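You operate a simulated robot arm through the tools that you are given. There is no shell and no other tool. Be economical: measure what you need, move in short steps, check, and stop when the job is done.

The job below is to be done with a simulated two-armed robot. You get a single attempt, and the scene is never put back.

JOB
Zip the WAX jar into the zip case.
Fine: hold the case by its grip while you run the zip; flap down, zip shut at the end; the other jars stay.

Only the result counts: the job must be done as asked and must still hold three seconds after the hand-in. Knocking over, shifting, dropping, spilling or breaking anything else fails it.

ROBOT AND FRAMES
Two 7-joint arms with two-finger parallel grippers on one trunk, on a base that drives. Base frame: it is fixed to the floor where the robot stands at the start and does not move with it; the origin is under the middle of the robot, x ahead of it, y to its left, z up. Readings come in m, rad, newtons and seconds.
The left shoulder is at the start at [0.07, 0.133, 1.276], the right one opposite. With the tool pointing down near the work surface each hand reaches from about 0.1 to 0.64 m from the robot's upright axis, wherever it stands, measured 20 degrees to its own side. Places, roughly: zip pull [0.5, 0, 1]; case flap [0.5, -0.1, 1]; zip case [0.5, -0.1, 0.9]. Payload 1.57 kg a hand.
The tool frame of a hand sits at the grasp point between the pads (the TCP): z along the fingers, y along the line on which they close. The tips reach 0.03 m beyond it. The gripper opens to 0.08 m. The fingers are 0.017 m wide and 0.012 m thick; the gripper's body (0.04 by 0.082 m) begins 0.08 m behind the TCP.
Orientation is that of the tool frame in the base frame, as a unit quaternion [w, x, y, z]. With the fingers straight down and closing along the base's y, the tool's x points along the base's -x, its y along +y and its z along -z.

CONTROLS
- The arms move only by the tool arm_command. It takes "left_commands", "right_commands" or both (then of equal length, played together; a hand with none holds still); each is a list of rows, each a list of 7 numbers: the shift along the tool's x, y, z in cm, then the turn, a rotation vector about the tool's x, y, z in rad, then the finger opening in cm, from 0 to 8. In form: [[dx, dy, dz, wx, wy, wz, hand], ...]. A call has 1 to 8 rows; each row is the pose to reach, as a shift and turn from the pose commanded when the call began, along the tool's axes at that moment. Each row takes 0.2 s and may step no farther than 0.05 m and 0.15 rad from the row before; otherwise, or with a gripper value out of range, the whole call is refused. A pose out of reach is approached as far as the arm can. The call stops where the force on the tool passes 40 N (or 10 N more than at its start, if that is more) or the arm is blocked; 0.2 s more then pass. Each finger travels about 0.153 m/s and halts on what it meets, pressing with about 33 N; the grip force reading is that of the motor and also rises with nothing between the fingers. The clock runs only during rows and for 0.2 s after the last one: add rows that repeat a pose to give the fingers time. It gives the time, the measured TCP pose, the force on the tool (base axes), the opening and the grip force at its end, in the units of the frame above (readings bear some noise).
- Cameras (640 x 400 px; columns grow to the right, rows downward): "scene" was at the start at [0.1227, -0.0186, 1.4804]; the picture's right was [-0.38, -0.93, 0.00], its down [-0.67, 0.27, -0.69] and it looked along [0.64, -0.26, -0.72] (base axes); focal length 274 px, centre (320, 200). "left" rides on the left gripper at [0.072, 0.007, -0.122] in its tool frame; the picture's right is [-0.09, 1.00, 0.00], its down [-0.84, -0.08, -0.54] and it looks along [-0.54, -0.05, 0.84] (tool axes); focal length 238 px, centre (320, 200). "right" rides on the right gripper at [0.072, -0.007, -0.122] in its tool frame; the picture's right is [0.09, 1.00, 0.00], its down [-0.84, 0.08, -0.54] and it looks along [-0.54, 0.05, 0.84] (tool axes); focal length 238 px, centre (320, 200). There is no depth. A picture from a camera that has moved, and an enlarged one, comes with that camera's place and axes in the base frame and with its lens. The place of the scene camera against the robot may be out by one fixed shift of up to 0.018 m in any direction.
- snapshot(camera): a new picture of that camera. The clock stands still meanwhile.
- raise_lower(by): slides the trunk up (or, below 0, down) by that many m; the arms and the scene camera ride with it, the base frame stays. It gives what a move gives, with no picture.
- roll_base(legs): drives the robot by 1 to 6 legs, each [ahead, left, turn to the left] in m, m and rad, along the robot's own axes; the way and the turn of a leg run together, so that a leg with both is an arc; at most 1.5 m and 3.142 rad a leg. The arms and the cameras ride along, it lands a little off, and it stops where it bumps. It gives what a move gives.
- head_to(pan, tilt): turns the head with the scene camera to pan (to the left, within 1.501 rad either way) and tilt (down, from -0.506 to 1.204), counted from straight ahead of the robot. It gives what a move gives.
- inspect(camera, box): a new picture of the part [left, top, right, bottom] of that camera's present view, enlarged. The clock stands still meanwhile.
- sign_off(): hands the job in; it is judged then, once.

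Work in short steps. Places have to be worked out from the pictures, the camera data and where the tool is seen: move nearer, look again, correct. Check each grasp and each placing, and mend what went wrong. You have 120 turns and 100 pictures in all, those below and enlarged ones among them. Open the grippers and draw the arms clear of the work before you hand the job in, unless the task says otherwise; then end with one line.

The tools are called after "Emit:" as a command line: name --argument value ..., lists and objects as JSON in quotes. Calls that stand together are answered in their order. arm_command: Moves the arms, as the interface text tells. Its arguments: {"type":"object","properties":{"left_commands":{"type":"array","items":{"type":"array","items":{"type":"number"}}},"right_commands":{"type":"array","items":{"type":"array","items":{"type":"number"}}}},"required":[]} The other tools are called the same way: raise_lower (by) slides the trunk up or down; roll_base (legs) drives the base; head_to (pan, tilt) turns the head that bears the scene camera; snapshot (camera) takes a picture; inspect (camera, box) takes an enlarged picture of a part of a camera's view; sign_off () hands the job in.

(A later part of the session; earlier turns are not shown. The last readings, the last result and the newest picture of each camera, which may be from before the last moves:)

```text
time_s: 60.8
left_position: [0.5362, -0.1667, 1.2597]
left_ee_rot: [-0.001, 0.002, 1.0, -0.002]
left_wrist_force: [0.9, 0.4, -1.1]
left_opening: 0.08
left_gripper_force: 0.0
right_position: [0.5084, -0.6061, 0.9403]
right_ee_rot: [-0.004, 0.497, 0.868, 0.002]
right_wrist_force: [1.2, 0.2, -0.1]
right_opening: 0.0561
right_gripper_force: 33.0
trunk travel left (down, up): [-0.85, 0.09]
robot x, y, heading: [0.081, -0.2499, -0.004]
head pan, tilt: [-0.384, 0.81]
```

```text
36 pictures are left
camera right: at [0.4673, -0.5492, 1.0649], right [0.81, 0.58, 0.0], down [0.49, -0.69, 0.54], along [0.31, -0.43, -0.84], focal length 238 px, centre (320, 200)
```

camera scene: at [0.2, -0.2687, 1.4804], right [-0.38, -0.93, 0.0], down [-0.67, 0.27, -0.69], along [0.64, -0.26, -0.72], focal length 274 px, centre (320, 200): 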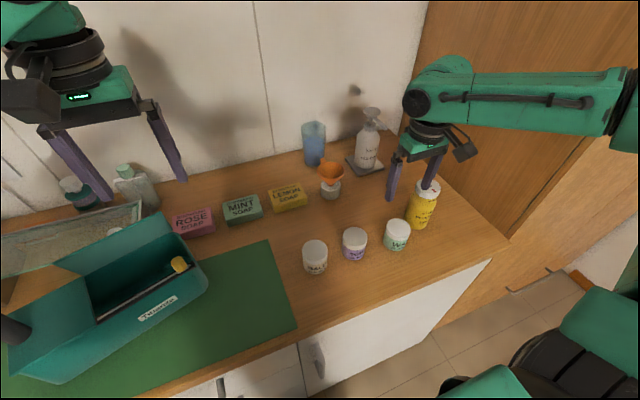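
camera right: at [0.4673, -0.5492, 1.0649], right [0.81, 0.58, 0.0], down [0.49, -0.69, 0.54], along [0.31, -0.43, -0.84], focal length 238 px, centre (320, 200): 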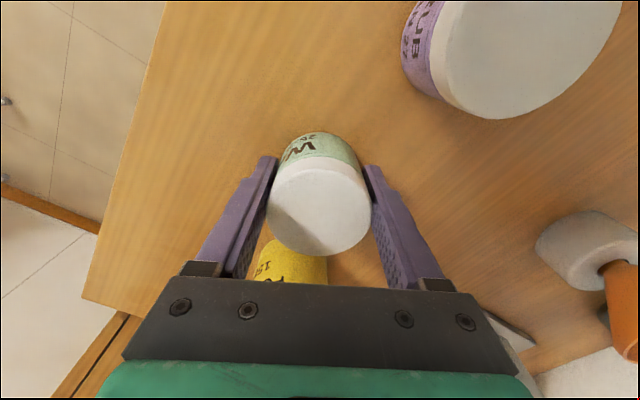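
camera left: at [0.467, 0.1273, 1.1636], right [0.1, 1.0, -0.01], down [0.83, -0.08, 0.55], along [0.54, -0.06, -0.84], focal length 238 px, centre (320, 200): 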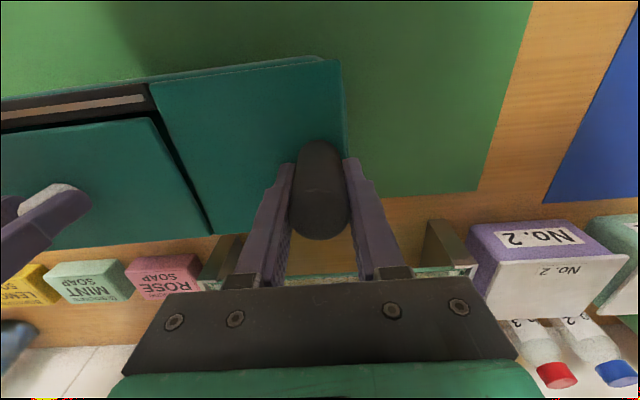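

WAX is gripped at 5.6 cm. I lift it straight up by 25 cm.

Emit:
arm_command --right_commands '[[0, 0, -2, 0, 0, 0, 4], [0, 0, -5, 0, 0, 0, 4], [0, 0, -9, 0, 0, 0, 4], [0, 0, -13, 0, 0, 0, 4], [0, 0, -17, 0, 0, 0, 4], [0, 0, -21, 0, 0, 0, 4], [0, 0, -25, 0, 0, 0, 4], [0, 0, -25, 0, 0, 0, 4]]'

Emit:
snapshot --camera "scene"

```text
time_s: 62.6
left_position: [0.5364, -0.1668, 1.2608]
left_ee_rot: [0.0, 0.003, 1.0, -0.002]
left_wrist_force: [0.3, 0.8, 1.0]
left_opening: 0.08
left_gripper_force: 0.0
right_position: [0.5102, -0.607, 1.1925]
right_ee_rot: [-0.004, 0.497, 0.868, 0.003]
right_wrist_force: [-0.5, -0.2, -1.2]
right_opening: 0.0565
right_gripper_force: 33.1
trunk travel left (down, up): [-0.85, 0.09]
robot x, y, heading: [0.0784, -0.2466, -0.001]
head pan, tilt: [-0.384, 0.81]
```

```text
35 pictures are left
camera scene: at [0.2007, -0.2691, 1.4803], right [-0.38, -0.93, 0.0], down [-0.67, 0.27, -0.69], along [0.64, -0.26, -0.72], focal length 274 px, centre (320, 200)
```

scene: 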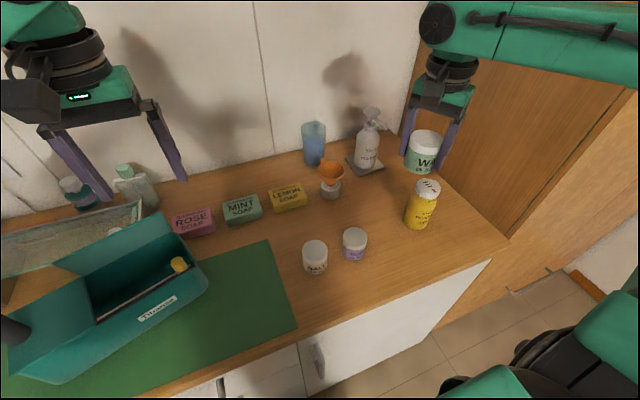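

Jar is up cleanly and the others are undisturbed. I unwind the yaw, then drive back left 0.29 m.

Emit:
arm_command --right_commands '[[0, 0, 0, 0, 0, -0.15, 4], [0, 0, 0, 0, 0, -0.3, 4], [0, 0, 0, 0, 0, -0.45, 4], [0, 0, 0, 0, 0, -0.6, 4], [0, 0, 0, 0, 0, -0.75, 4], [0, 0, 0, 0, 0, -0.9, 4], [0, 0, 0, 0, 0, -1.04, 4], [0, 0, 0, 0, 0, -1.04, 4]]'

Emit:
roll_base --legs '[[0, 0.29, 0]]'

Emit:
arm_command --right_commands '[[0.5, 2, 0, 0, 0, 0, 4], [1, 4, 0, 0, 0, 0, 4], [1.5, 6, 0, 0, 0, 0, 4], [2, 8, 0, 0, 0, 0, 4], [2.5, 10, 0, 0, 0, 0, 4], [2.5, 10, 0, 0, 0, 0, 4]]'

Emit:
snapshot --camera "right"

Emit:
snapshot --camera "left"

```text
time_s: 64.4
left_position: [0.5364, -0.165, 1.2602]
left_ee_rot: [0.0, 0.002, 1.0, -0.002]
left_wrist_force: [0.0, -0.4, -0.9]
left_opening: 0.0801
left_gripper_force: 0.2
right_position: [0.5109, -0.6075, 1.1938]
right_ee_rot: [-0.002, -0.001, 1.0, 0.003]
right_wrist_force: [0.1, -1.0, -0.7]
right_opening: 0.0564
right_gripper_force: 33.3
trunk travel left (down, up): [-0.85, 0.09]
robot x, y, heading: [0.0775, -0.2493, -0.006]
head pan, tilt: [-0.384, 0.81]
```

```text
time_s: 66.4
left_position: [0.5358, 0.1165, 1.2612]
left_ee_rot: [0.0, 0.002, 1.0, 0.0]
left_wrist_force: [-0.8, -0.9, 0.6]
left_opening: 0.08
left_gripper_force: 0.0
right_position: [0.5114, -0.3252, 1.1935]
right_ee_rot: [-0.002, 0.001, 1.0, 0.005]
right_wrist_force: [0.5, -0.3, -1.0]
right_opening: 0.0567
right_gripper_force: 33.4
trunk travel left (down, up): [-0.85, 0.09]
robot x, y, heading: [0.0768, 0.0337, -0.0]
head pan, tilt: [-0.384, 0.81]
```

```text
time_s: 67.8
left_position: [0.5362, 0.1171, 1.2595]
left_ee_rot: [0.0, 0.003, 1.0, -0.001]
left_wrist_force: [0.7, -0.3, 0.0]
left_opening: 0.0801
left_gripper_force: 0.0
right_position: [0.486, -0.2245, 1.1954]
right_ee_rot: [-0.002, 0.001, 1.0, 0.004]
right_wrist_force: [0.2, -1.1, -0.5]
right_opening: 0.0564
right_gripper_force: 33.2
trunk travel left (down, up): [-0.85, 0.09]
robot x, y, heading: [0.0807, 0.0322, -0.005]
head pan, tilt: [-0.384, 0.81]
```

```text
34 pictures are left
camera right: at [0.4152, -0.2328, 1.3176], right [-0.09, 1.0, 0.01], down [0.84, 0.07, 0.54], along [0.54, 0.06, -0.84], focal length 238 px, centre (320, 200)
```

right: 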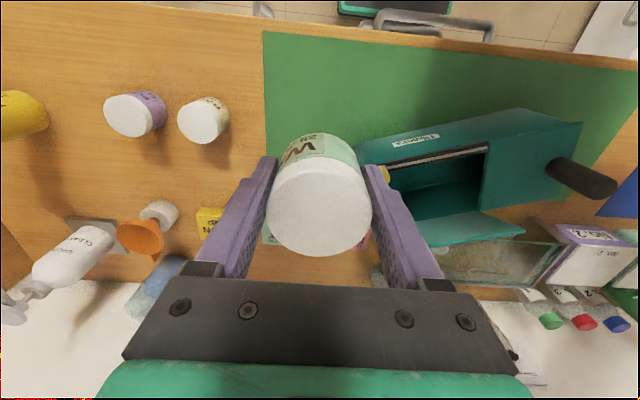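

```text
33 pictures are left
camera left: at [0.4656, 0.1256, 1.3815], right [0.1, 1.0, 0.0], down [0.84, -0.08, 0.54], along [0.54, -0.06, -0.84], focal length 238 px, centre (320, 200)
```

left: 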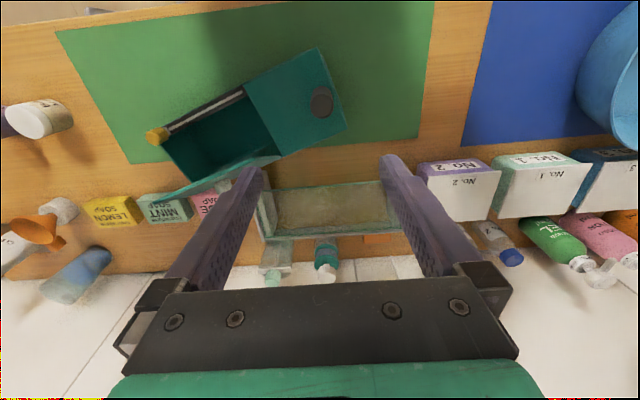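

The case has yawed to about 18° (turned about its grip), so its opening centre is now near (0.59,-0.05). I shift the base a little left and ahead so the right hand can place the jar upright.

Emit:
roll_base --legs '[[0, 0.07, 0], [0.03, 0, 0]]'

Emit:
arm_command --right_commands '[[0, 2, 0, 0, 0, 0, 4], [0, 4, 0, 0, 0, 0, 4], [0, 6, 0, 0, 0, 0, 4], [0, 8, 0, 0, 0, 0, 4], [0, 9, 0, 0, 0, 0, 4], [0, 9, 0, 0, 0, 0, 4]]'

Emit:
snapshot --camera "right"

Emit:
inspect --camera "scene" --box '[160, 120, 440, 300]'

```text
time_s: 69.2
left_position: [0.5591, 0.1897, 1.2628]
left_ee_rot: [0.003, 0.003, 1.0, -0.002]
left_wrist_force: [-0.2, 0.0, 0.6]
left_opening: 0.0799
left_gripper_force: 0.0
right_position: [0.5089, -0.1524, 1.1964]
right_ee_rot: [0.001, 0.0, 1.0, 0.003]
right_wrist_force: [-0.3, -0.6, -0.4]
right_opening: 0.0565
right_gripper_force: 33.1
trunk travel left (down, up): [-0.85, 0.09]
robot x, y, heading: [0.1082, 0.1045, -0.001]
head pan, tilt: [-0.384, 0.81]
```

```text
time_s: 70.6
left_position: [0.5656, 0.1876, 1.2611]
left_ee_rot: [0.0, 0.002, 1.0, -0.001]
left_wrist_force: [-0.1, -0.5, -0.4]
left_opening: 0.0801
left_gripper_force: 0.1
right_position: [0.5147, -0.0642, 1.1968]
right_ee_rot: [-0.002, 0.0, 1.0, 0.004]
right_wrist_force: [0.0, -0.3, -0.9]
right_opening: 0.0564
right_gripper_force: 32.6
trunk travel left (down, up): [-0.85, 0.09]
robot x, y, heading: [0.1074, 0.107, -0.003]
head pan, tilt: [-0.384, 0.81]
```

```text
32 pictures are left
camera right: at [0.4444, -0.0735, 1.3192], right [-0.09, 1.0, 0.01], down [0.84, 0.07, 0.54], along [0.54, 0.06, -0.84], focal length 238 px, centre (320, 200)
```

right: 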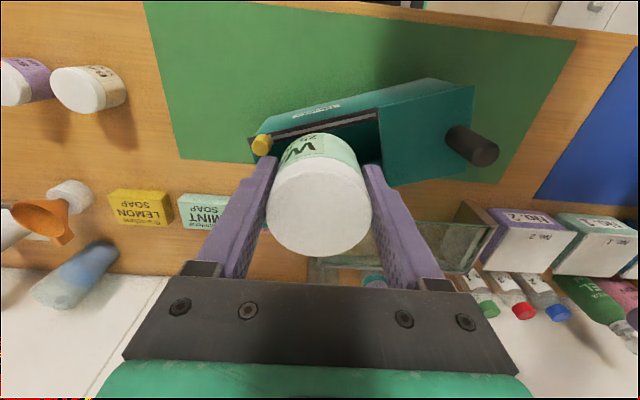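

```text
2.22 times, centred on (300, 210) of scene
camera zoom: at [0.2307, 0.0846, 1.4804], right [-0.38, -0.93, 0.0], down [-0.67, 0.27, -0.69], along [0.64, -0.26, -0.72], focal length 609 px, centre (364, 178)
```

zoom: 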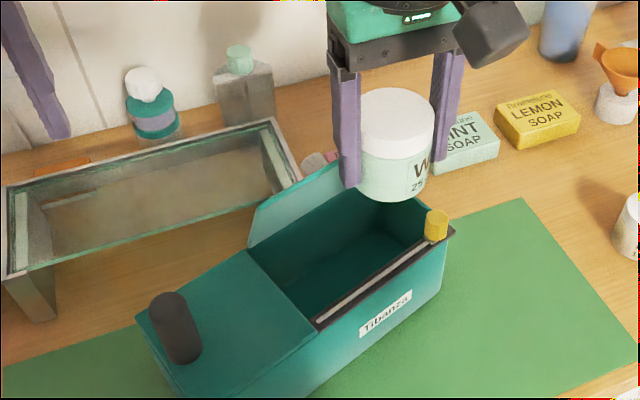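

The opening centre works out at about (0.589,-0.045). I move the jar over it at height, then check before lowering.

Emit:
arm_command --right_commands '[[-2, 0.5, 0, 0, 0, 0, 4], [-4, 1, 0, 0, 0, 0, 4], [-6, 1.5, 0, 0, 0, 0, 4], [-7.4, 1.9, 0, 0, 0, 0, 4], [-7.4, 1.9, 3, 0, 0, 0, 4], [-7.4, 1.9, 6, 0, 0, 0, 4], [-7.4, 1.9, 6, 0, 0, 0, 4]]'

Emit:
inspect --camera "scene" --box '[160, 120, 440, 300]'

Emit:
snapshot --camera "left"

```text
time_s: 72.2
left_position: [0.5675, 0.189, 1.2595]
left_ee_rot: [0.0, 0.003, 1.0, -0.003]
left_wrist_force: [0.1, 0.0, 0.6]
left_opening: 0.0798
left_gripper_force: 0.1
right_position: [0.5914, -0.0456, 1.1356]
right_ee_rot: [-0.001, 0.0, 1.0, 0.004]
right_wrist_force: [0.6, -0.1, -0.8]
right_opening: 0.0564
right_gripper_force: 32.9
trunk travel left (down, up): [-0.85, 0.09]
robot x, y, heading: [0.1078, 0.1039, -0.006]
head pan, tilt: [-0.384, 0.81]
```

```text
2.22 times, centred on (300, 210) of scene
camera zoom: at [0.2317, 0.0858, 1.4803], right [-0.38, -0.93, 0.0], down [-0.67, 0.27, -0.69], along [0.64, -0.26, -0.72], focal length 609 px, centre (364, 178)
```

zoom: 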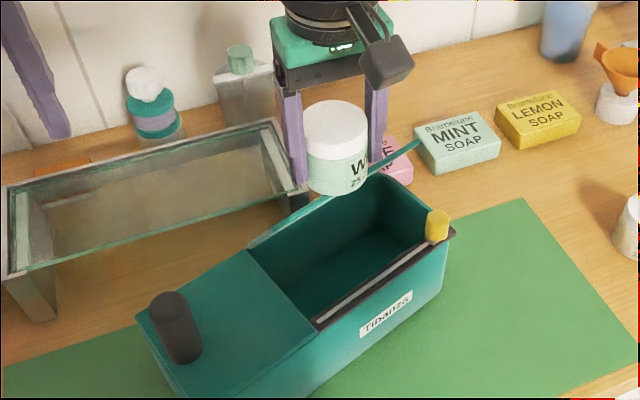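

```text
29 pictures are left
camera left: at [0.4955, 0.1967, 1.3815], right [0.1, 1.0, 0.0], down [0.84, -0.08, 0.54], along [0.54, -0.06, -0.84], focal length 238 px, centre (320, 200)
```

left: 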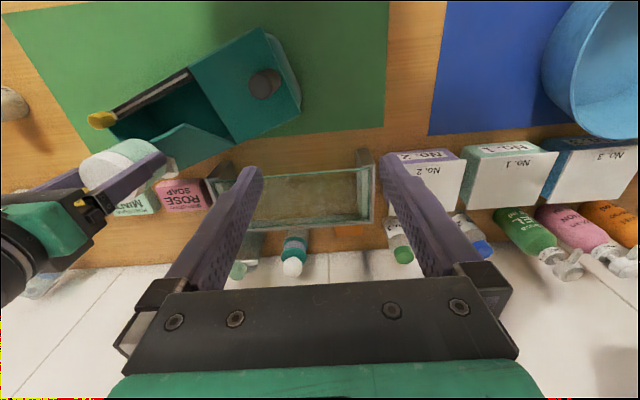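

The flap looks like a sliver in this view; I need a closer look to be sure the hand didn't touch it.

Emit:
inspect --camera "left" --box '[60, 10, 320, 220]'

Emit:
inspect --camera "scene" --box '[250, 150, 380, 240]'

```text
1.90 times, centred on (190, 115) of left
camera zoom: at [0.4955, 0.1967, 1.3815], right [0.1, 1.0, 0.0], down [0.84, -0.08, 0.54], along [0.54, -0.06, -0.84], focal length 454 px, centre (568, 362)
```

zoom: 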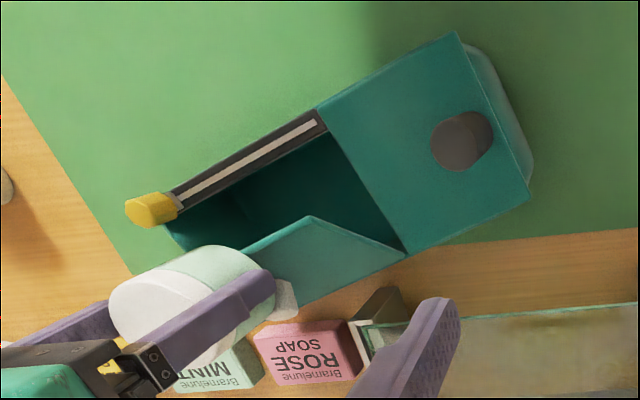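

```text
4.44 times, centred on (315, 195) of scene
camera zoom: at [0.2317, 0.0858, 1.4803], right [-0.38, -0.93, 0.0], down [-0.67, 0.27, -0.69], along [0.64, -0.26, -0.72], focal length 1218 px, centre (342, 222)
```

zoom: 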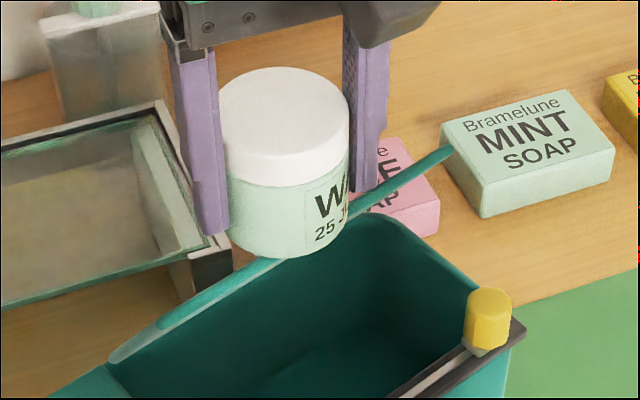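

The flap has been nudged forward to ~55° by the jar's rear edge, so its open stop must be only ~75–80°. I raise and retreat, then lower the jar in front of the flap to use it to push the flap back open.

Emit:
arm_command --right_commands '[[0, 0, -3, 0, 0, 0, 4], [0, 0, -6, 0, 0, 0, 4], [4, 0, -6, 0, 0, 0, 4], [7.8, 0, -6, 0, 0, 0, 4], [7.8, 0, -2, 0, 0, 0, 4], [7.8, 0, 2, 0, 0, 0, 4], [7.8, 0, 4, 0, 0, 0, 4], [7.8, 0, 5.5, 0, 0, 0, 4]]'

Emit:
inspect --camera "scene" --box '[160, 120, 440, 300]'

Emit:
inspect --camera "left" --box '[60, 10, 320, 220]'

```text
time_s: 74.0
left_position: [0.5671, 0.1876, 1.2605]
left_ee_rot: [0.0, 0.002, 1.0, -0.003]
left_wrist_force: [0.4, 0.2, -0.2]
left_opening: 0.08
left_gripper_force: 0.1
right_position: [0.51, -0.0451, 1.0799]
right_ee_rot: [-0.001, 0.0, 1.0, 0.003]
right_wrist_force: [0.1, 0.8, -1.1]
right_opening: 0.0564
right_gripper_force: 32.8
trunk travel left (down, up): [-0.85, 0.09]
robot x, y, heading: [0.1093, 0.1038, -0.002]
head pan, tilt: [-0.384, 0.81]
```

```text
2.22 times, centred on (300, 210) of scene
camera zoom: at [0.2318, 0.0858, 1.4803], right [-0.38, -0.93, 0.0], down [-0.67, 0.27, -0.69], along [0.64, -0.26, -0.72], focal length 609 px, centre (364, 178)
```

zoom: 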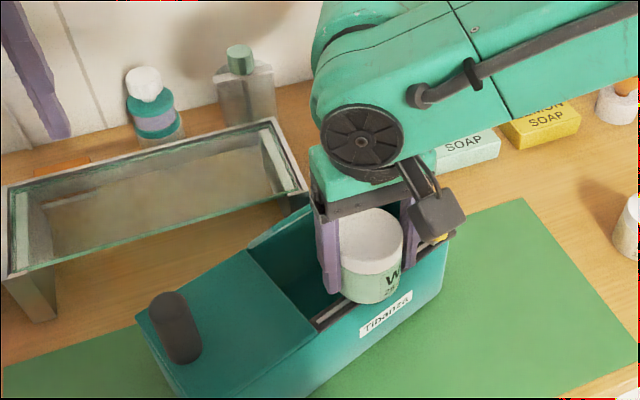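

```text
1.90 times, centred on (190, 115) of left
camera zoom: at [0.4956, 0.1967, 1.3815], right [0.1, 1.0, 0.0], down [0.84, -0.08, 0.54], along [0.54, -0.06, -0.84], focal length 454 px, centre (568, 362)
```

zoom: 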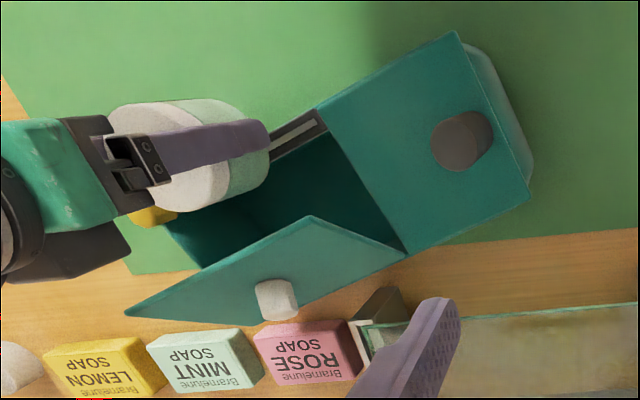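

The jar is in front of the flap. I push +x about 7 cm to swing the flap back.

Emit:
arm_command --right_commands '[[-1.5, 0, 0, 0, 0, 0, 4], [-3, 0, 0, 0, 0, 0, 4], [-4, 0, 0, 0, 0, 0, 4], [-5, 0, 0, 0, 0, 0, 4], [-6, 0, 0, 0, 0, 0, 4], [-7, -0.2, 0, 0, 0, 0, 4], [-7.4, -0.3, 0, 0, 0, 0, 4]]'

Emit:
inspect --camera "left" --box '[60, 10, 320, 220]'

Emit:
inspect --camera "scene" --box '[160, 120, 440, 300]'

```text
time_s: 75.6
left_position: [0.5665, 0.1881, 1.26]
left_ee_rot: [0.001, 0.003, 1.0, -0.003]
left_wrist_force: [-0.2, 0.3, 0.5]
left_opening: 0.0802
left_gripper_force: 0.0
right_position: [0.5864, -0.047, 1.0824]
right_ee_rot: [-0.002, 0.0, 1.0, 0.003]
right_wrist_force: [0.4, 0.2, -0.8]
right_opening: 0.0564
right_gripper_force: 33.2
trunk travel left (down, up): [-0.85, 0.09]
robot x, y, heading: [0.11, 0.1054, -0.003]
head pan, tilt: [-0.384, 0.81]
```

```text
1.90 times, centred on (190, 115) of left
camera zoom: at [0.4951, 0.1966, 1.3816], right [0.1, 1.0, 0.0], down [0.84, -0.08, 0.54], along [0.54, -0.06, -0.84], focal length 454 px, centre (568, 362)
```

zoom: 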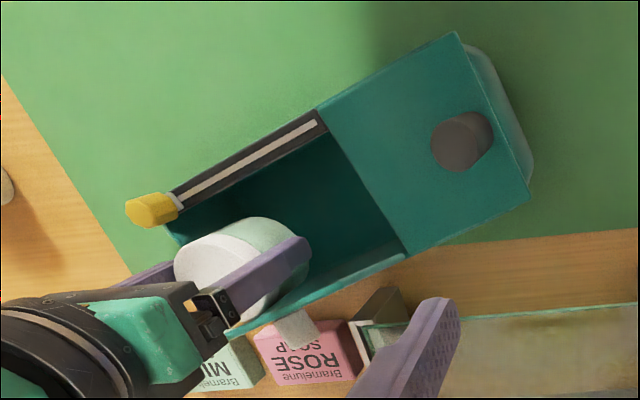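

```text
2.22 times, centred on (300, 210) of scene
camera zoom: at [0.2313, 0.0856, 1.4804], right [-0.38, -0.93, 0.0], down [-0.67, 0.27, -0.69], along [0.64, -0.26, -0.72], focal length 609 px, centre (364, 178)
```

zoom: 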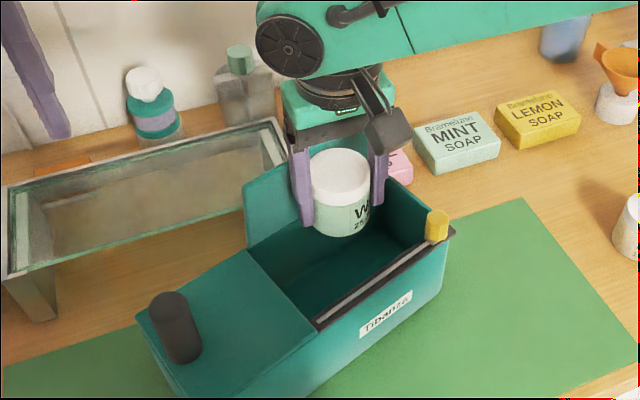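

The flap is swung well back and the jar hangs over the opening. I lower it straight in, with a 3 mm shift forward to clear the flap.

Emit:
arm_command --right_commands '[[0.3, 0, 2, 0, 0, 0, 4], [0.3, 0, 4.5, 0, 0, 0, 4], [0.3, 0, 7, 0, 0, 0, 4], [0.3, 0, 9, 0, 0, 0, 4], [0.3, 0, 10.5, 0, 0, 0, 4], [0.3, 0, 11.8, 0, 0, 0, 4]]'

Emit:
inspect --camera "scene" --box '[160, 120, 440, 300]'

```text
time_s: 76.5
left_position: [0.5626, 0.1893, 1.2618]
left_ee_rot: [0.0, 0.002, 1.0, -0.002]
left_wrist_force: [-0.4, 0.4, -0.1]
left_opening: 0.0798
left_gripper_force: 0.0
right_position: [0.5885, -0.0444, 1.019]
right_ee_rot: [0.014, 0.0, 1.0, 0.008]
right_wrist_force: [-0.9, -0.5, 13.0]
right_opening: 0.0563
right_gripper_force: 32.4
trunk travel left (down, up): [-0.85, 0.09]
robot x, y, heading: [0.1085, 0.104, 0.0]
head pan, tilt: [-0.384, 0.81]
stopped in row 4 (right hand): the force on the tool passed its limit (the readings are from after the stop); the commanded pose is now the measured one
```

```text
2.22 times, centred on (300, 210) of scene
camera zoom: at [0.2268, 0.0853, 1.4809], right [-0.38, -0.93, 0.0], down [-0.67, 0.27, -0.69], along [0.64, -0.26, -0.72], focal length 609 px, centre (364, 178)
```

zoom: 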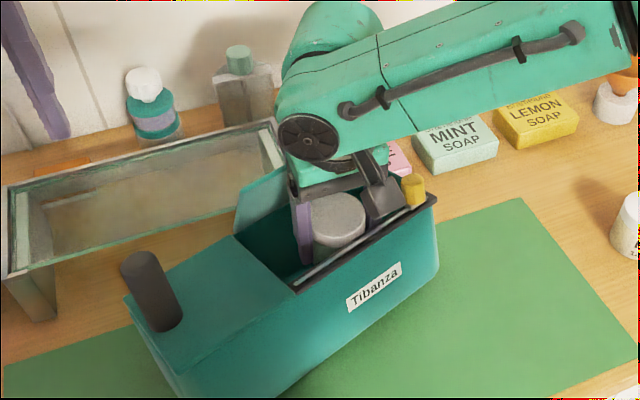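

The jar pressed on something at the back rim and tipped the case backwards. I lift straight up at once so it settles.

Emit:
arm_command --right_commands '[[0, 0, -1, 0, 0, 0, 4], [0, 0, -2.5, 0, 0, 0, 4], [0, 0, -4.5, 0, 0, 0, 4], [0, 0, -7, 0, 0, 0, 4], [0, 0, -9.5, 0, 0, 0, 4], [0, 0, -9.5, 0, 0, 0, 4]]'

Emit:
inspect --camera "scene" --box '[160, 120, 440, 300]'

Emit:
inspect --camera "left" --box '[60, 10, 320, 220]'

```text
time_s: 77.9
left_position: [0.5658, 0.1885, 1.2595]
left_ee_rot: [0.0, 0.003, 1.0, -0.003]
left_wrist_force: [0.4, -1.1, 0.1]
left_opening: 0.0802
left_gripper_force: 0.1
right_position: [0.5862, -0.0461, 1.1104]
right_ee_rot: [0.009, 0.001, 1.0, 0.007]
right_wrist_force: [-0.1, 0.5, -1.7]
right_opening: 0.0567
right_gripper_force: 32.9
trunk travel left (down, up): [-0.85, 0.09]
robot x, y, heading: [0.1104, 0.1032, -0.005]
head pan, tilt: [-0.384, 0.81]
```

```text
2.22 times, centred on (300, 210) of scene
camera zoom: at [0.2316, 0.0856, 1.4803], right [-0.38, -0.93, 0.0], down [-0.67, 0.27, -0.69], along [0.64, -0.26, -0.72], focal length 609 px, centre (364, 178)
```

zoom: 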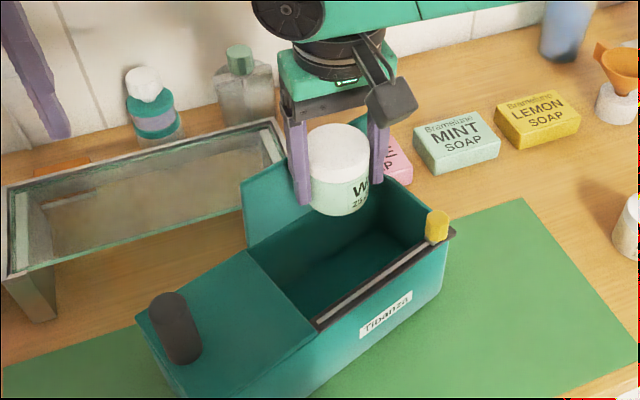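

```text
1.90 times, centred on (190, 115) of left
camera zoom: at [0.4955, 0.1964, 1.3815], right [0.1, 1.0, 0.0], down [0.84, -0.08, 0.54], along [0.54, -0.06, -0.84], focal length 454 px, centre (568, 362)
```

zoom: 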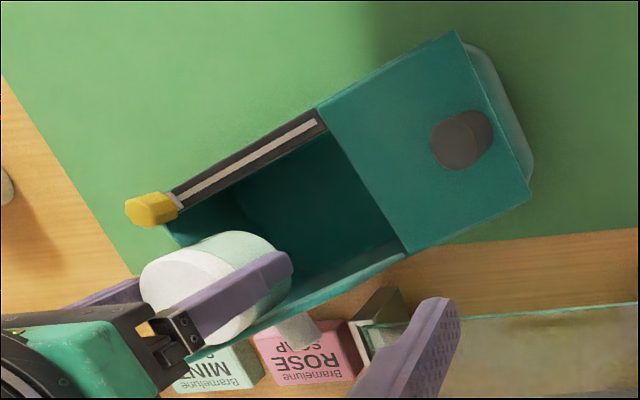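

The case settled back in the same place. The jar is centred on the opening, so the hand's wrist must have hit the flap's top edge (it stops near 80°). I yaw the hand to match the case and lean it 0.2 rad towards the robot so it clears the flap.

Emit:
arm_command --right_commands '[[0, 0, -0.5, -0.01, -0.066, -0.1, 4], [0, 0, -0.5, -0.02, -0.132, -0.2, 4], [0, 0, -0.5, -0.03, -0.198, -0.299, 4], [0, 0, -0.5, -0.03, -0.198, -0.299, 4]]'

Emit:
inspect --camera "left" --box '[60, 10, 320, 220]'

```text
time_s: 78.9
left_position: [0.5657, 0.1882, 1.2605]
left_ee_rot: [0.0, 0.003, 1.0, -0.003]
left_wrist_force: [0.3, -0.5, 0.1]
left_opening: 0.0798
left_gripper_force: 0.2
right_position: [0.5871, -0.0455, 1.1152]
right_ee_rot: [0.11, -0.148, 0.983, 0.019]
right_wrist_force: [0.5, 0.2, -2.0]
right_opening: 0.0562
right_gripper_force: 32.7
trunk travel left (down, up): [-0.85, 0.09]
robot x, y, heading: [0.1093, 0.1085, -0.002]
head pan, tilt: [-0.384, 0.81]
```

```text
1.90 times, centred on (190, 115) of left
camera zoom: at [0.4953, 0.1965, 1.3815], right [0.1, 1.0, 0.0], down [0.84, -0.08, 0.54], along [0.54, -0.06, -0.84], focal length 454 px, centre (568, 362)
```

zoom: 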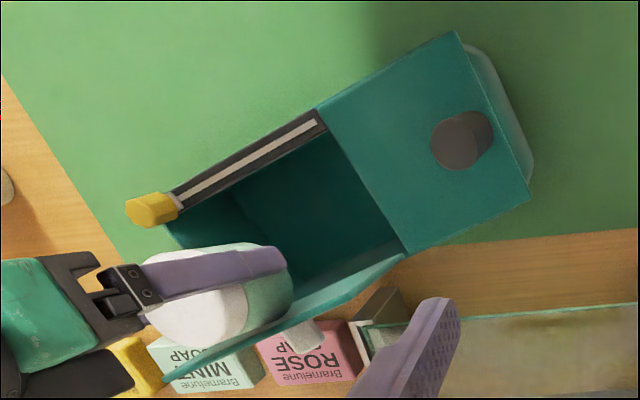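

Hand is aligned with the case. I lower the jar 13 cm straight down in base z, watching the force.

Emit:
arm_command --right_commands '[[0.8, 0, 2, 0, 0, 0, 4], [1.3, 0, 4.3, 0, 0, 0, 4], [1.8, 0, 6.6, 0, 0, 0, 4], [2.3, 0, 8.8, 0, 0, 0, 4], [2.75, 0, 10.7, 0, 0, 0, 4], [3.3, 0, 12.7, 0, 0, 0, 4]]'

Emit:
inspect --camera "scene" --box '[160, 120, 440, 300]'

Emit:
inspect --camera "left" --box '[60, 10, 320, 220]'

```text
time_s: 80.3
left_position: [0.5668, 0.1885, 1.2598]
left_ee_rot: [-0.001, 0.002, 1.0, -0.002]
left_wrist_force: [-0.6, -0.7, -0.6]
left_opening: 0.08
left_gripper_force: 0.1
right_position: [0.5831, -0.0464, 0.9837]
right_ee_rot: [0.109, -0.148, 0.983, 0.02]
right_wrist_force: [0.6, -0.4, -1.3]
right_opening: 0.0565
right_gripper_force: 33.2
trunk travel left (down, up): [-0.85, 0.09]
robot x, y, heading: [0.1083, 0.1072, -0.004]
head pan, tilt: [-0.384, 0.81]
```

```text
2.22 times, centred on (300, 210) of scene
camera zoom: at [0.232, 0.0854, 1.4803], right [-0.38, -0.93, 0.0], down [-0.67, 0.27, -0.69], along [0.64, -0.26, -0.72], focal length 609 px, centre (364, 178)
```

zoom: 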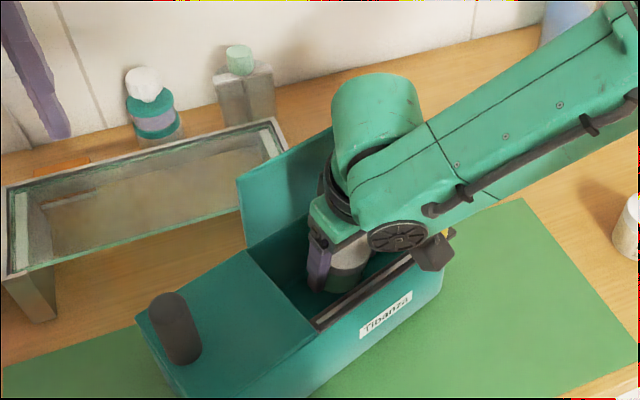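

```text
1.90 times, centred on (190, 115) of left
camera zoom: at [0.4959, 0.1963, 1.3814], right [0.1, 1.0, 0.0], down [0.84, -0.08, 0.54], along [0.54, -0.06, -0.84], focal length 454 px, centre (568, 362)
```

zoom: 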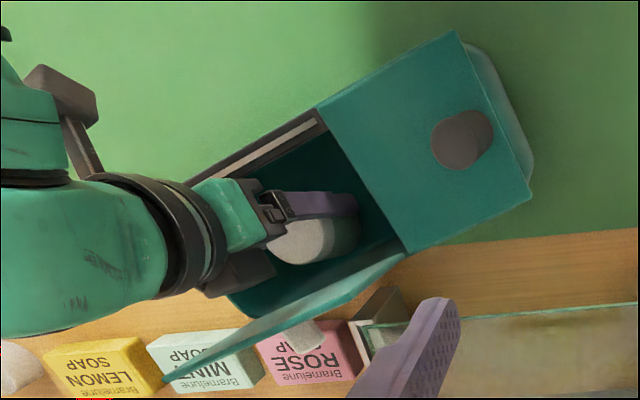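

It went in without touching. I lower the last 2.5 cm slowly.

Emit:
arm_command --right_commands '[[0.15, 0, 0.7, 0, 0, 0, 4], [0.3, 0, 1.4, 0, 0, 0, 4], [0.42, 0, 1.95, 0, 0, 0, 4], [0.53, 0, 2.4, 0, 0, 0, 4]]'

```text
time_s: 81.3
left_position: [0.5665, 0.1885, 1.2602]
left_ee_rot: [0.001, 0.003, 1.0, -0.002]
left_wrist_force: [0.0, 0.9, 0.8]
left_opening: 0.0801
left_gripper_force: 0.0
right_position: [0.5842, -0.0461, 0.9586]
right_ee_rot: [0.109, -0.148, 0.983, 0.02]
right_wrist_force: [0.2, 0.1, -1.9]
right_opening: 0.0567
right_gripper_force: 33.1
trunk travel left (down, up): [-0.85, 0.09]
robot x, y, heading: [0.1092, 0.1026, -0.006]
head pan, tilt: [-0.384, 0.81]
```

Still no contact; I go 0.7 cm further, then open to 7.2 cm and rise out along the same line.

Emit:
arm_command --right_commands '[[0.15, 0, 0.7, 0, 0, 0, 4], [0.15, 0, 0.7, 0, 0, 0, 6], [0.15, 0, 0.7, 0, 0, 0, 7.2], [0.15, 0, 0.7, 0, 0, 0, 7.2]]'

Emit:
arm_command --right_commands '[[-0.5, 0, -2.2, 0, 0, 0, 7.2], [-1, 0, -4.4, 0, 0, 0, 7.2], [-1.5, 0, -6.6, 0, 0, 0, 7.2], [-2, 0, -9, 0, 0, 0, 7.2], [-2.5, 0, -12, 0, 0, 0, 7.2], [-2.5, 0, -15, 0, 0, 0, 7.2], [0, 0, -19, 0, 0, 0, 5], [3, 0, -21, 0, 0, 0, 4]]'

Emit:
inspect --camera "scene" --box '[160, 120, 440, 300]'

Emit:
snapshot --camera "right"

```text
time_s: 82.3
left_position: [0.5666, 0.1884, 1.261]
left_ee_rot: [0.0, 0.002, 1.0, -0.003]
left_wrist_force: [-0.5, 0.0, -0.4]
left_opening: 0.08
left_gripper_force: 0.1
right_position: [0.583, -0.0462, 0.952]
right_ee_rot: [0.11, -0.147, 0.983, 0.02]
right_wrist_force: [0.1, -0.7, 0.6]
right_opening: 0.072
right_gripper_force: 0.1
trunk travel left (down, up): [-0.85, 0.09]
robot x, y, heading: [0.1087, 0.1074, -0.005]
head pan, tilt: [-0.384, 0.81]
```

```text
time_s: 84.1
left_position: [0.5638, 0.1862, 1.2615]
left_ee_rot: [0.0, 0.003, 1.0, -0.002]
left_wrist_force: [0.2, -0.6, -0.6]
left_opening: 0.0799
left_gripper_force: 0.1
right_position: [0.509, -0.0705, 1.1517]
right_ee_rot: [0.111, -0.148, 0.983, 0.02]
right_wrist_force: [-0.3, 0.0, 0.2]
right_opening: 0.04
right_gripper_force: 0.0
trunk travel left (down, up): [-0.85, 0.09]
robot x, y, heading: [0.1066, 0.1065, -0.009]
head pan, tilt: [-0.384, 0.81]
```

```text
2.22 times, centred on (300, 210) of scene
camera zoom: at [0.2282, 0.0843, 1.4806], right [-0.38, -0.93, 0.0], down [-0.67, 0.27, -0.69], along [0.64, -0.26, -0.72], focal length 609 px, centre (364, 178)
```

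zoom: 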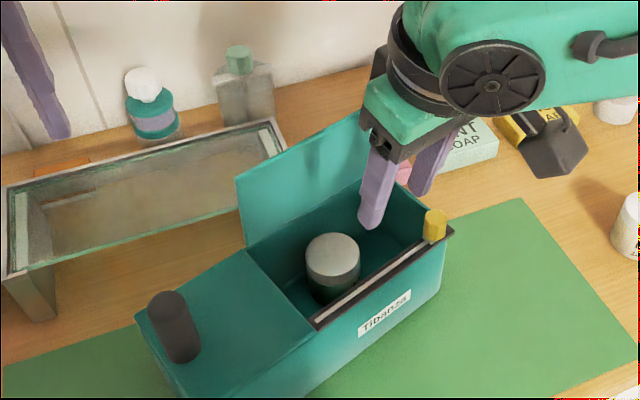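

```text
15 pictures are left
camera right: at [0.4192, -0.106, 1.2561], right [-0.38, 0.93, -0.01], down [0.64, 0.27, 0.72], along [0.67, 0.26, -0.7], focal length 238 px, centre (320, 200)
```

right: 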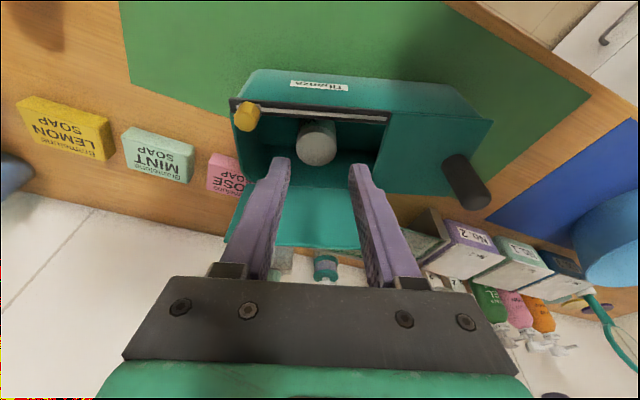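

WAX stands inside the case, and 15 pictures remain. To close the flap I bring closed fingers over its top edge, just behind it (it leans at ~80°), to pull it forward.

Emit:
arm_command --right_commands '[[-0.6, 0, -2.4, 0, 0, 0, 0], [-3.9, 0, -1.7, 0, 0, 0, 0], [-7.2, -0.1, -0.9, 0, 0, 0, 0], [-10.5, -0.2, -0.2, 0, 0, 0, 0], [-13.8, -0.25, 0.56, 0, 0, 0, 0], [-13.1, -0.27, 3.4, 0, 0, 0, 0], [-12.5, -0.28, 6.2, 0, 0, 0, 0], [-12.5, -0.28, 6.2, 0, 0, 0, 0]]'

Emit:
snapshot --camera "left"

```text
time_s: 85.9
left_position: [0.5667, 0.1896, 1.2602]
left_ee_rot: [0.0, 0.004, 1.0, -0.003]
left_wrist_force: [0.5, -0.7, 0.3]
left_opening: 0.08
left_gripper_force: 0.0
right_position: [0.6442, -0.0314, 1.1175]
right_ee_rot: [0.109, -0.148, 0.983, 0.02]
right_wrist_force: [0.2, 0.3, 0.9]
right_opening: 0.0
right_gripper_force: 21.6
trunk travel left (down, up): [-0.85, 0.09]
robot x, y, heading: [0.1107, 0.1026, -0.003]
head pan, tilt: [-0.384, 0.81]
```

```text
14 pictures are left
camera left: at [0.4954, 0.1967, 1.3815], right [0.1, 1.0, 0.0], down [0.84, -0.08, 0.54], along [0.54, -0.06, -0.84], focal length 238 px, centre (320, 200)
```

left: 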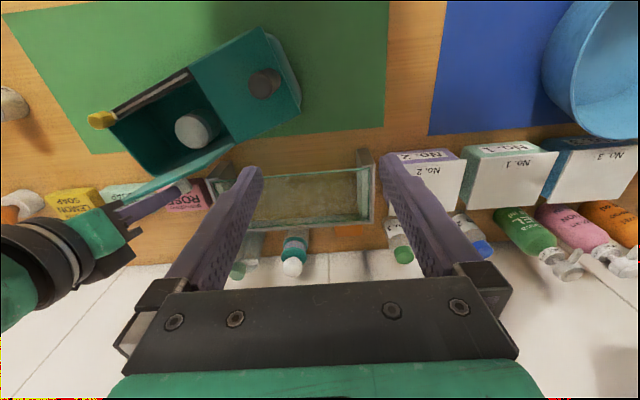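

The fingertip is behind the flap's top edge. I draw it forward ~7.5 cm with a slight descent so the flap swings over the case.

Emit:
arm_command --right_commands '[[1.5, 0, -0.3, 0, 0, 0, 0], [3, 0, -0.5, 0, 0, 0, 0], [4.5, 0, -0.4, 0, 0, 0, 0], [6, 0, 0, 0, 0, 0, 0], [7.9, 0, 0.8, 0, 0, 0, 0]]'

Emit:
snapshot --camera "left"

```text
time_s: 87.1
left_position: [0.5654, 0.1894, 1.2597]
left_ee_rot: [0.0, 0.002, 1.0, -0.002]
left_wrist_force: [-0.2, 0.0, -0.4]
left_opening: 0.0798
left_gripper_force: 0.2
right_position: [0.5684, -0.0549, 1.0922]
right_ee_rot: [0.11, -0.148, 0.983, 0.019]
right_wrist_force: [-0.5, -0.1, -0.3]
right_opening: 0.0001
right_gripper_force: 21.2
trunk travel left (down, up): [-0.85, 0.09]
robot x, y, heading: [0.1095, 0.1031, 0.002]
head pan, tilt: [-0.384, 0.81]
```

```text
13 pictures are left
camera left: at [0.4943, 0.1959, 1.3819], right [0.1, 1.0, 0.0], down [0.84, -0.08, 0.54], along [0.54, -0.06, -0.84], focal length 238 px, centre (320, 200)
```

left: 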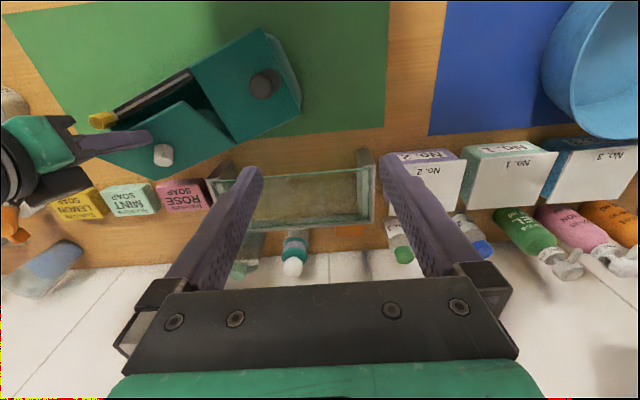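

The flap is now at ~45° with the fingers on top. I press it down near its front edge, clear of the knob.

Emit:
arm_command --right_commands '[[1.3, 0, 0.4, 0, 0, 0, 0], [2.2, 0, 1.3, 0, 0, 0, 0], [2.7, 0, 2.3, 0, 0, 0, 0], [3.1, 0, 3.2, 0, 0, 0, 0], [3.4, 0, 4.0, 0, 0, 0, 0], [3.65, 0, 4.7, 0, 0, 0, 0], [3.65, 0, 4.7, 0, 0, 0, 0]]'

Emit:
snapshot --camera "left"

```text
time_s: 88.7
left_position: [0.5655, 0.1883, 1.2595]
left_ee_rot: [-0.001, 0.003, 1.0, -0.003]
left_wrist_force: [0.3, -0.4, 0.0]
left_opening: 0.08
left_gripper_force: 0.1
right_position: [0.5456, -0.0618, 1.037]
right_ee_rot: [0.11, -0.148, 0.983, 0.021]
right_wrist_force: [-0.5, -1.1, 2.3]
right_opening: 0.0001
right_gripper_force: 21.3
trunk travel left (down, up): [-0.85, 0.09]
robot x, y, heading: [0.1061, 0.1056, -0.003]
head pan, tilt: [-0.384, 0.81]
```

```text
12 pictures are left
camera left: at [0.4949, 0.1963, 1.3817], right [0.1, 1.0, 0.0], down [0.84, -0.08, 0.54], along [0.54, -0.06, -0.84], focal length 238 px, centre (320, 200)
```

left: 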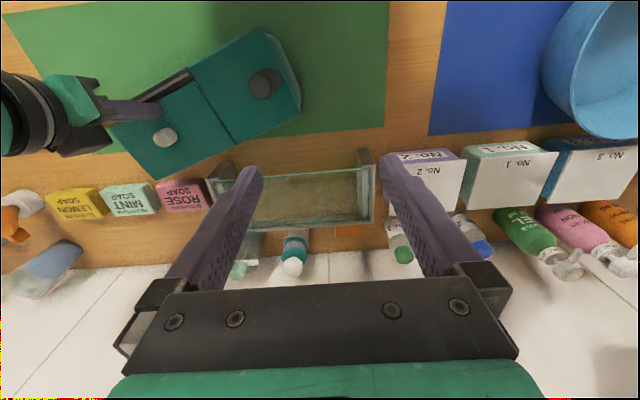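

Flap is nearly flat. I press 5 mm more to seat it, then lift the hand away.

Emit:
arm_command --right_commands '[[0.06, 0, 0.25, 0, 0, 0, 0], [0.12, 0, 0.5, 0, 0, 0, 0], [0.12, 0, 0.5, 0, 0, 0, 0]]'

Emit:
arm_command --right_commands '[[-0.5, 0, -2, 0, 0, 0, 0], [-1, 0, -5, 0, 0, 0, 2], [-1.5, 0, -9, 0, 0, 0, 4], [-2, 0, -13, 0, 0, 0, 4], [0, 0, -16, 0, 0, 0, 4]]'

Emit:
snapshot --camera "right"

```text
time_s: 89.5
left_position: [0.5652, 0.1891, 1.2604]
left_ee_rot: [0.001, 0.003, 1.0, -0.003]
left_wrist_force: [0.0, 0.1, -0.1]
left_opening: 0.08
left_gripper_force: 0.2
right_position: [0.5447, -0.0614, 1.036]
right_ee_rot: [0.113, -0.147, 0.982, 0.019]
right_wrist_force: [5.6, -4.0, 23.8]
right_opening: 0.0
right_gripper_force: 20.9
trunk travel left (down, up): [-0.85, 0.09]
robot x, y, heading: [0.1129, 0.1024, 0.001]
head pan, tilt: [-0.384, 0.81]
```

```text
time_s: 90.7
left_position: [0.5633, 0.188, 1.2604]
left_ee_rot: [0.001, 0.003, 1.0, -0.002]
left_wrist_force: [0.3, -1.5, -0.1]
left_opening: 0.0801
left_gripper_force: 0.0
right_position: [0.5081, -0.0746, 1.1908]
right_ee_rot: [0.11, -0.148, 0.983, 0.019]
right_wrist_force: [-0.5, -0.4, 1.0]
right_opening: 0.0402
right_gripper_force: 0.0
trunk travel left (down, up): [-0.85, 0.09]
robot x, y, heading: [0.1126, 0.1081, -0.005]
head pan, tilt: [-0.384, 0.81]
```

```text
11 pictures are left
camera right: at [0.4177, -0.1107, 1.2931], right [-0.38, 0.93, -0.01], down [0.64, 0.28, 0.71], along [0.67, 0.26, -0.7], focal length 238 px, centre (320, 200)
```

right: 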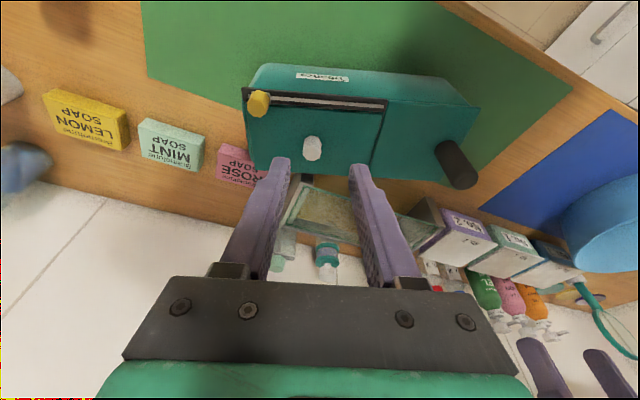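

The flap is down flat. I drive 0.068 m right so the left hand can hold the grip (0.529,0.119) and the right can reach the pull (0.555,-0.135).

Emit:
roll_base --legs '[[0, -0.068, 0]]'

```text
time_s: 91.7
left_position: [0.5668, 0.1305, 1.2581]
left_ee_rot: [0.0, 0.002, 1.0, -0.006]
left_wrist_force: [0.3, 0.2, 0.3]
left_opening: 0.0799
left_gripper_force: 0.0
right_position: [0.5115, -0.1315, 1.1892]
right_ee_rot: [0.108, -0.148, 0.983, 0.015]
right_wrist_force: [-0.2, 0.5, -0.3]
right_opening: 0.04
right_gripper_force: 0.1
trunk travel left (down, up): [-0.85, 0.09]
robot x, y, heading: [0.1085, 0.0403, -0.002]
head pan, tilt: [-0.384, 0.81]
```

The base is placed. Left hand goes down to the grip with open fingers; right hand goes to a point 8 cm above the pull along its finger axis.

Emit:
arm_command --left_commands '[[1.2, -0.3, 2, 0, 0, 0, 8], [2.4, -0.6, 4, 0, 0, 0, 8], [3.7, -0.7, 7, 0, 0, 0, 8], [3.7, -0.7, 11, 0, 0, 0, 8], [3.7, -0.7, 15, 0, 0, 0, 8], [3.7, -0.7, 18.5, 0, 0, 0, 8], [3.7, -0.7, 21.7, 0, 0, 0, 8], [3.7, -0.7, 21.7, 0, 0, 0, 8]]' --right_commands '[[0, -0.2, 1, 0, 0, 0, 4], [-0.1, -0.4, 2, 0, 0, 0, 4], [-0.2, -0.6, 3, 0, 0, 0, 4], [-0.3, -0.8, 4, 0, 0, 0, 4], [-0.4, -1, 5.5, 0, 0, 0, 4], [-0.47, -1.1, 7, 0, 0, 0, 4], [-0.47, -1.1, 7, 0, 0, 0, 4], [-0.47, -1.1, 7, 0, 0, 0, 4]]'

Emit:
snapshot --camera "left"

Emit:
snapshot --camera "right"

```text
time_s: 93.5
left_position: [0.5281, 0.1138, 1.0417]
left_ee_rot: [0.0, 0.001, 1.0, -0.002]
left_wrist_force: [-0.4, 0.1, 0.8]
left_opening: 0.0801
left_gripper_force: 0.0
right_position: [0.5337, -0.1447, 1.1222]
right_ee_rot: [0.11, -0.148, 0.983, 0.019]
right_wrist_force: [-0.3, -0.6, 0.1]
right_opening: 0.04
right_gripper_force: 0.0
trunk travel left (down, up): [-0.85, 0.09]
robot x, y, heading: [0.11, 0.0411, -0.002]
head pan, tilt: [-0.384, 0.81]
```

```text
10 pictures are left
camera left: at [0.4572, 0.1218, 1.1647], right [0.1, 1.0, -0.01], down [0.84, -0.08, 0.54], along [0.54, -0.06, -0.84], focal length 238 px, centre (320, 200)
```

left: 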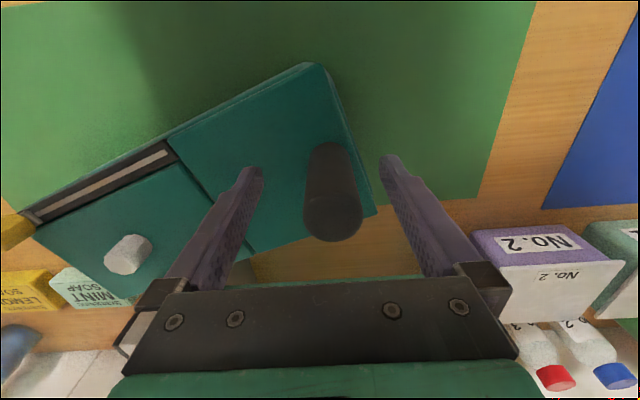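

```text
9 pictures are left
camera right: at [0.442, -0.1805, 1.2245], right [-0.38, 0.93, -0.01], down [0.64, 0.28, 0.71], along [0.66, 0.26, -0.7], focal length 238 px, centre (320, 200)
```

right: 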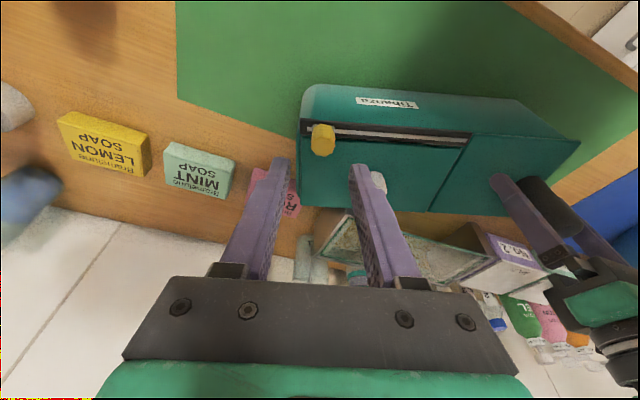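

Grip is 1 cm to +y of the left hand's middle, so I shift and close there. The right slides down around the pull and closes.

Emit:
arm_command --left_commands '[[0, 0.5, 0, 0, 0, 0, 8], [0, 1.0, 0, 0, 0, 0, 6], [0, 1.0, 0, 0, 0, 0, 3], [0, 1.0, 0, 0, 0, 0, 1], [0, 1.0, 0, 0, 0, 0, 1], [0, 1.0, 0, 0, 0, 0, 1], [0, 1.0, 0, 0, 0, 0, 1], [0, 1.0, 0, 0, 0, 0, 1]]' --right_commands '[[0, 0.15, 2, 0, 0, 0, 4], [0, 0.25, 4, 0, 0, 0, 4], [0, 0.25, 6, 0, 0, 0, 4], [0, 0.25, 7.2, 0, 0, 0, 4], [0, 0.25, 8, 0, 0, 0, 4], [0, 0.25, 8, 0, 0, 0, 2], [0, 0.25, 8, 0, 0, 0, 0.5], [0, 0.25, 8, 0, 0, 0, 0.5]]'

Emit:
snapshot --camera "right"

```text
time_s: 95.3
left_position: [0.5293, 0.1241, 1.043]
left_ee_rot: [0.0, 0.002, 1.0, -0.004]
left_wrist_force: [4.6, -13.6, -0.3]
left_opening: 0.029
left_gripper_force: 33.2
right_position: [0.549, -0.1355, 1.0433]
right_ee_rot: [0.11, -0.149, 0.983, 0.02]
right_wrist_force: [-3.7, 15.7, 2.1]
right_opening: 0.0202
right_gripper_force: 32.9
trunk travel left (down, up): [-0.85, 0.09]
robot x, y, heading: [0.1088, 0.0362, -0.001]
head pan, tilt: [-0.384, 0.81]
```

```text
8 pictures are left
camera right: at [0.4587, -0.1719, 1.1468], right [-0.38, 0.92, -0.01], down [0.64, 0.28, 0.71], along [0.66, 0.26, -0.7], focal length 238 px, centre (320, 200)
```

right: 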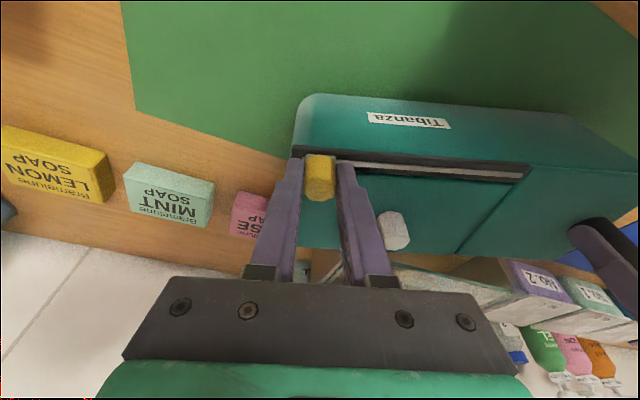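

The pull is held (2.0 cm) and the left holds the grip. I run the zip 4.4 cm along the track to the left.

Emit:
arm_command --right_commands '[[-0.04, 1.1, 0.01, 0, 0, 0, 0.5], [-0.08, 2.2, 0.03, 0, 0, 0, 0.5], [-0.12, 3.3, 0.04, 0, 0, 0, 0.5], [-0.16, 4.4, 0.06, 0, 0, 0, 0.5]]'

```text
time_s: 96.3
left_position: [0.5289, 0.1256, 1.0433]
left_ee_rot: [0.0, 0.001, 1.0, -0.002]
left_wrist_force: [2.9, 1.2, -1.1]
left_opening: 0.0288
left_gripper_force: 33.3
right_position: [0.5364, -0.0939, 1.0436]
right_ee_rot: [0.109, -0.148, 0.983, 0.02]
right_wrist_force: [-6.1, -2.0, 6.5]
right_opening: 0.0197
right_gripper_force: 32.7
trunk travel left (down, up): [-0.85, 0.09]
robot x, y, heading: [0.1097, 0.0358, -0.008]
head pan, tilt: [-0.384, 0.81]
```

Sliding well with a small side force; I correct slightly towards -x and continue 5.5 cm.

Emit:
arm_command --right_commands '[[0.1, 1.1, 0.0, 0, 0, 0, 0.5], [0.13, 2.2, -0.02, 0, 0, 0, 0.5], [0.16, 3.3, -0.03, 0, 0, 0, 0.5], [0.19, 4.4, -0.03, 0, 0, 0, 0.5], [0.22, 5.5, -0.03, 0, 0, 0, 0.5]]'

Emit:
snapshot --camera "right"

```text
time_s: 97.5
left_position: [0.5295, 0.1231, 1.0431]
left_ee_rot: [0.0, 0.002, 1.0, -0.002]
left_wrist_force: [2.8, 1.5, 0.5]
left_opening: 0.029
left_gripper_force: 33.1
right_position: [0.519, -0.042, 1.0444]
right_ee_rot: [0.109, -0.148, 0.983, 0.02]
right_wrist_force: [-2.5, -1.3, 0.3]
right_opening: 0.0198
right_gripper_force: 32.6
trunk travel left (down, up): [-0.85, 0.09]
robot x, y, heading: [0.1102, 0.0389, -0.005]
head pan, tilt: [-0.384, 0.81]
```

```text
7 pictures are left
camera right: at [0.4292, -0.0779, 1.1474], right [-0.38, 0.93, -0.01], down [0.64, 0.27, 0.71], along [0.66, 0.26, -0.7], focal length 238 px, centre (320, 200)
```

right: 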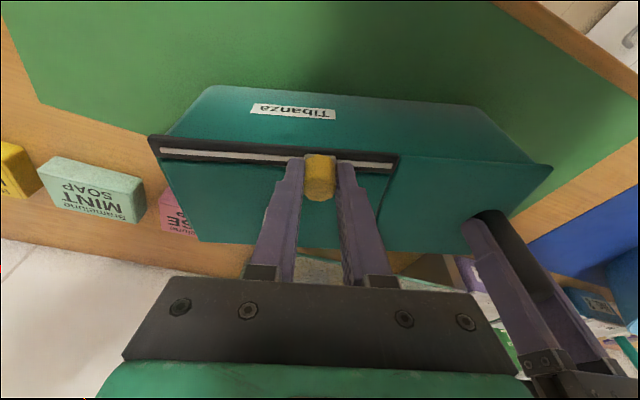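

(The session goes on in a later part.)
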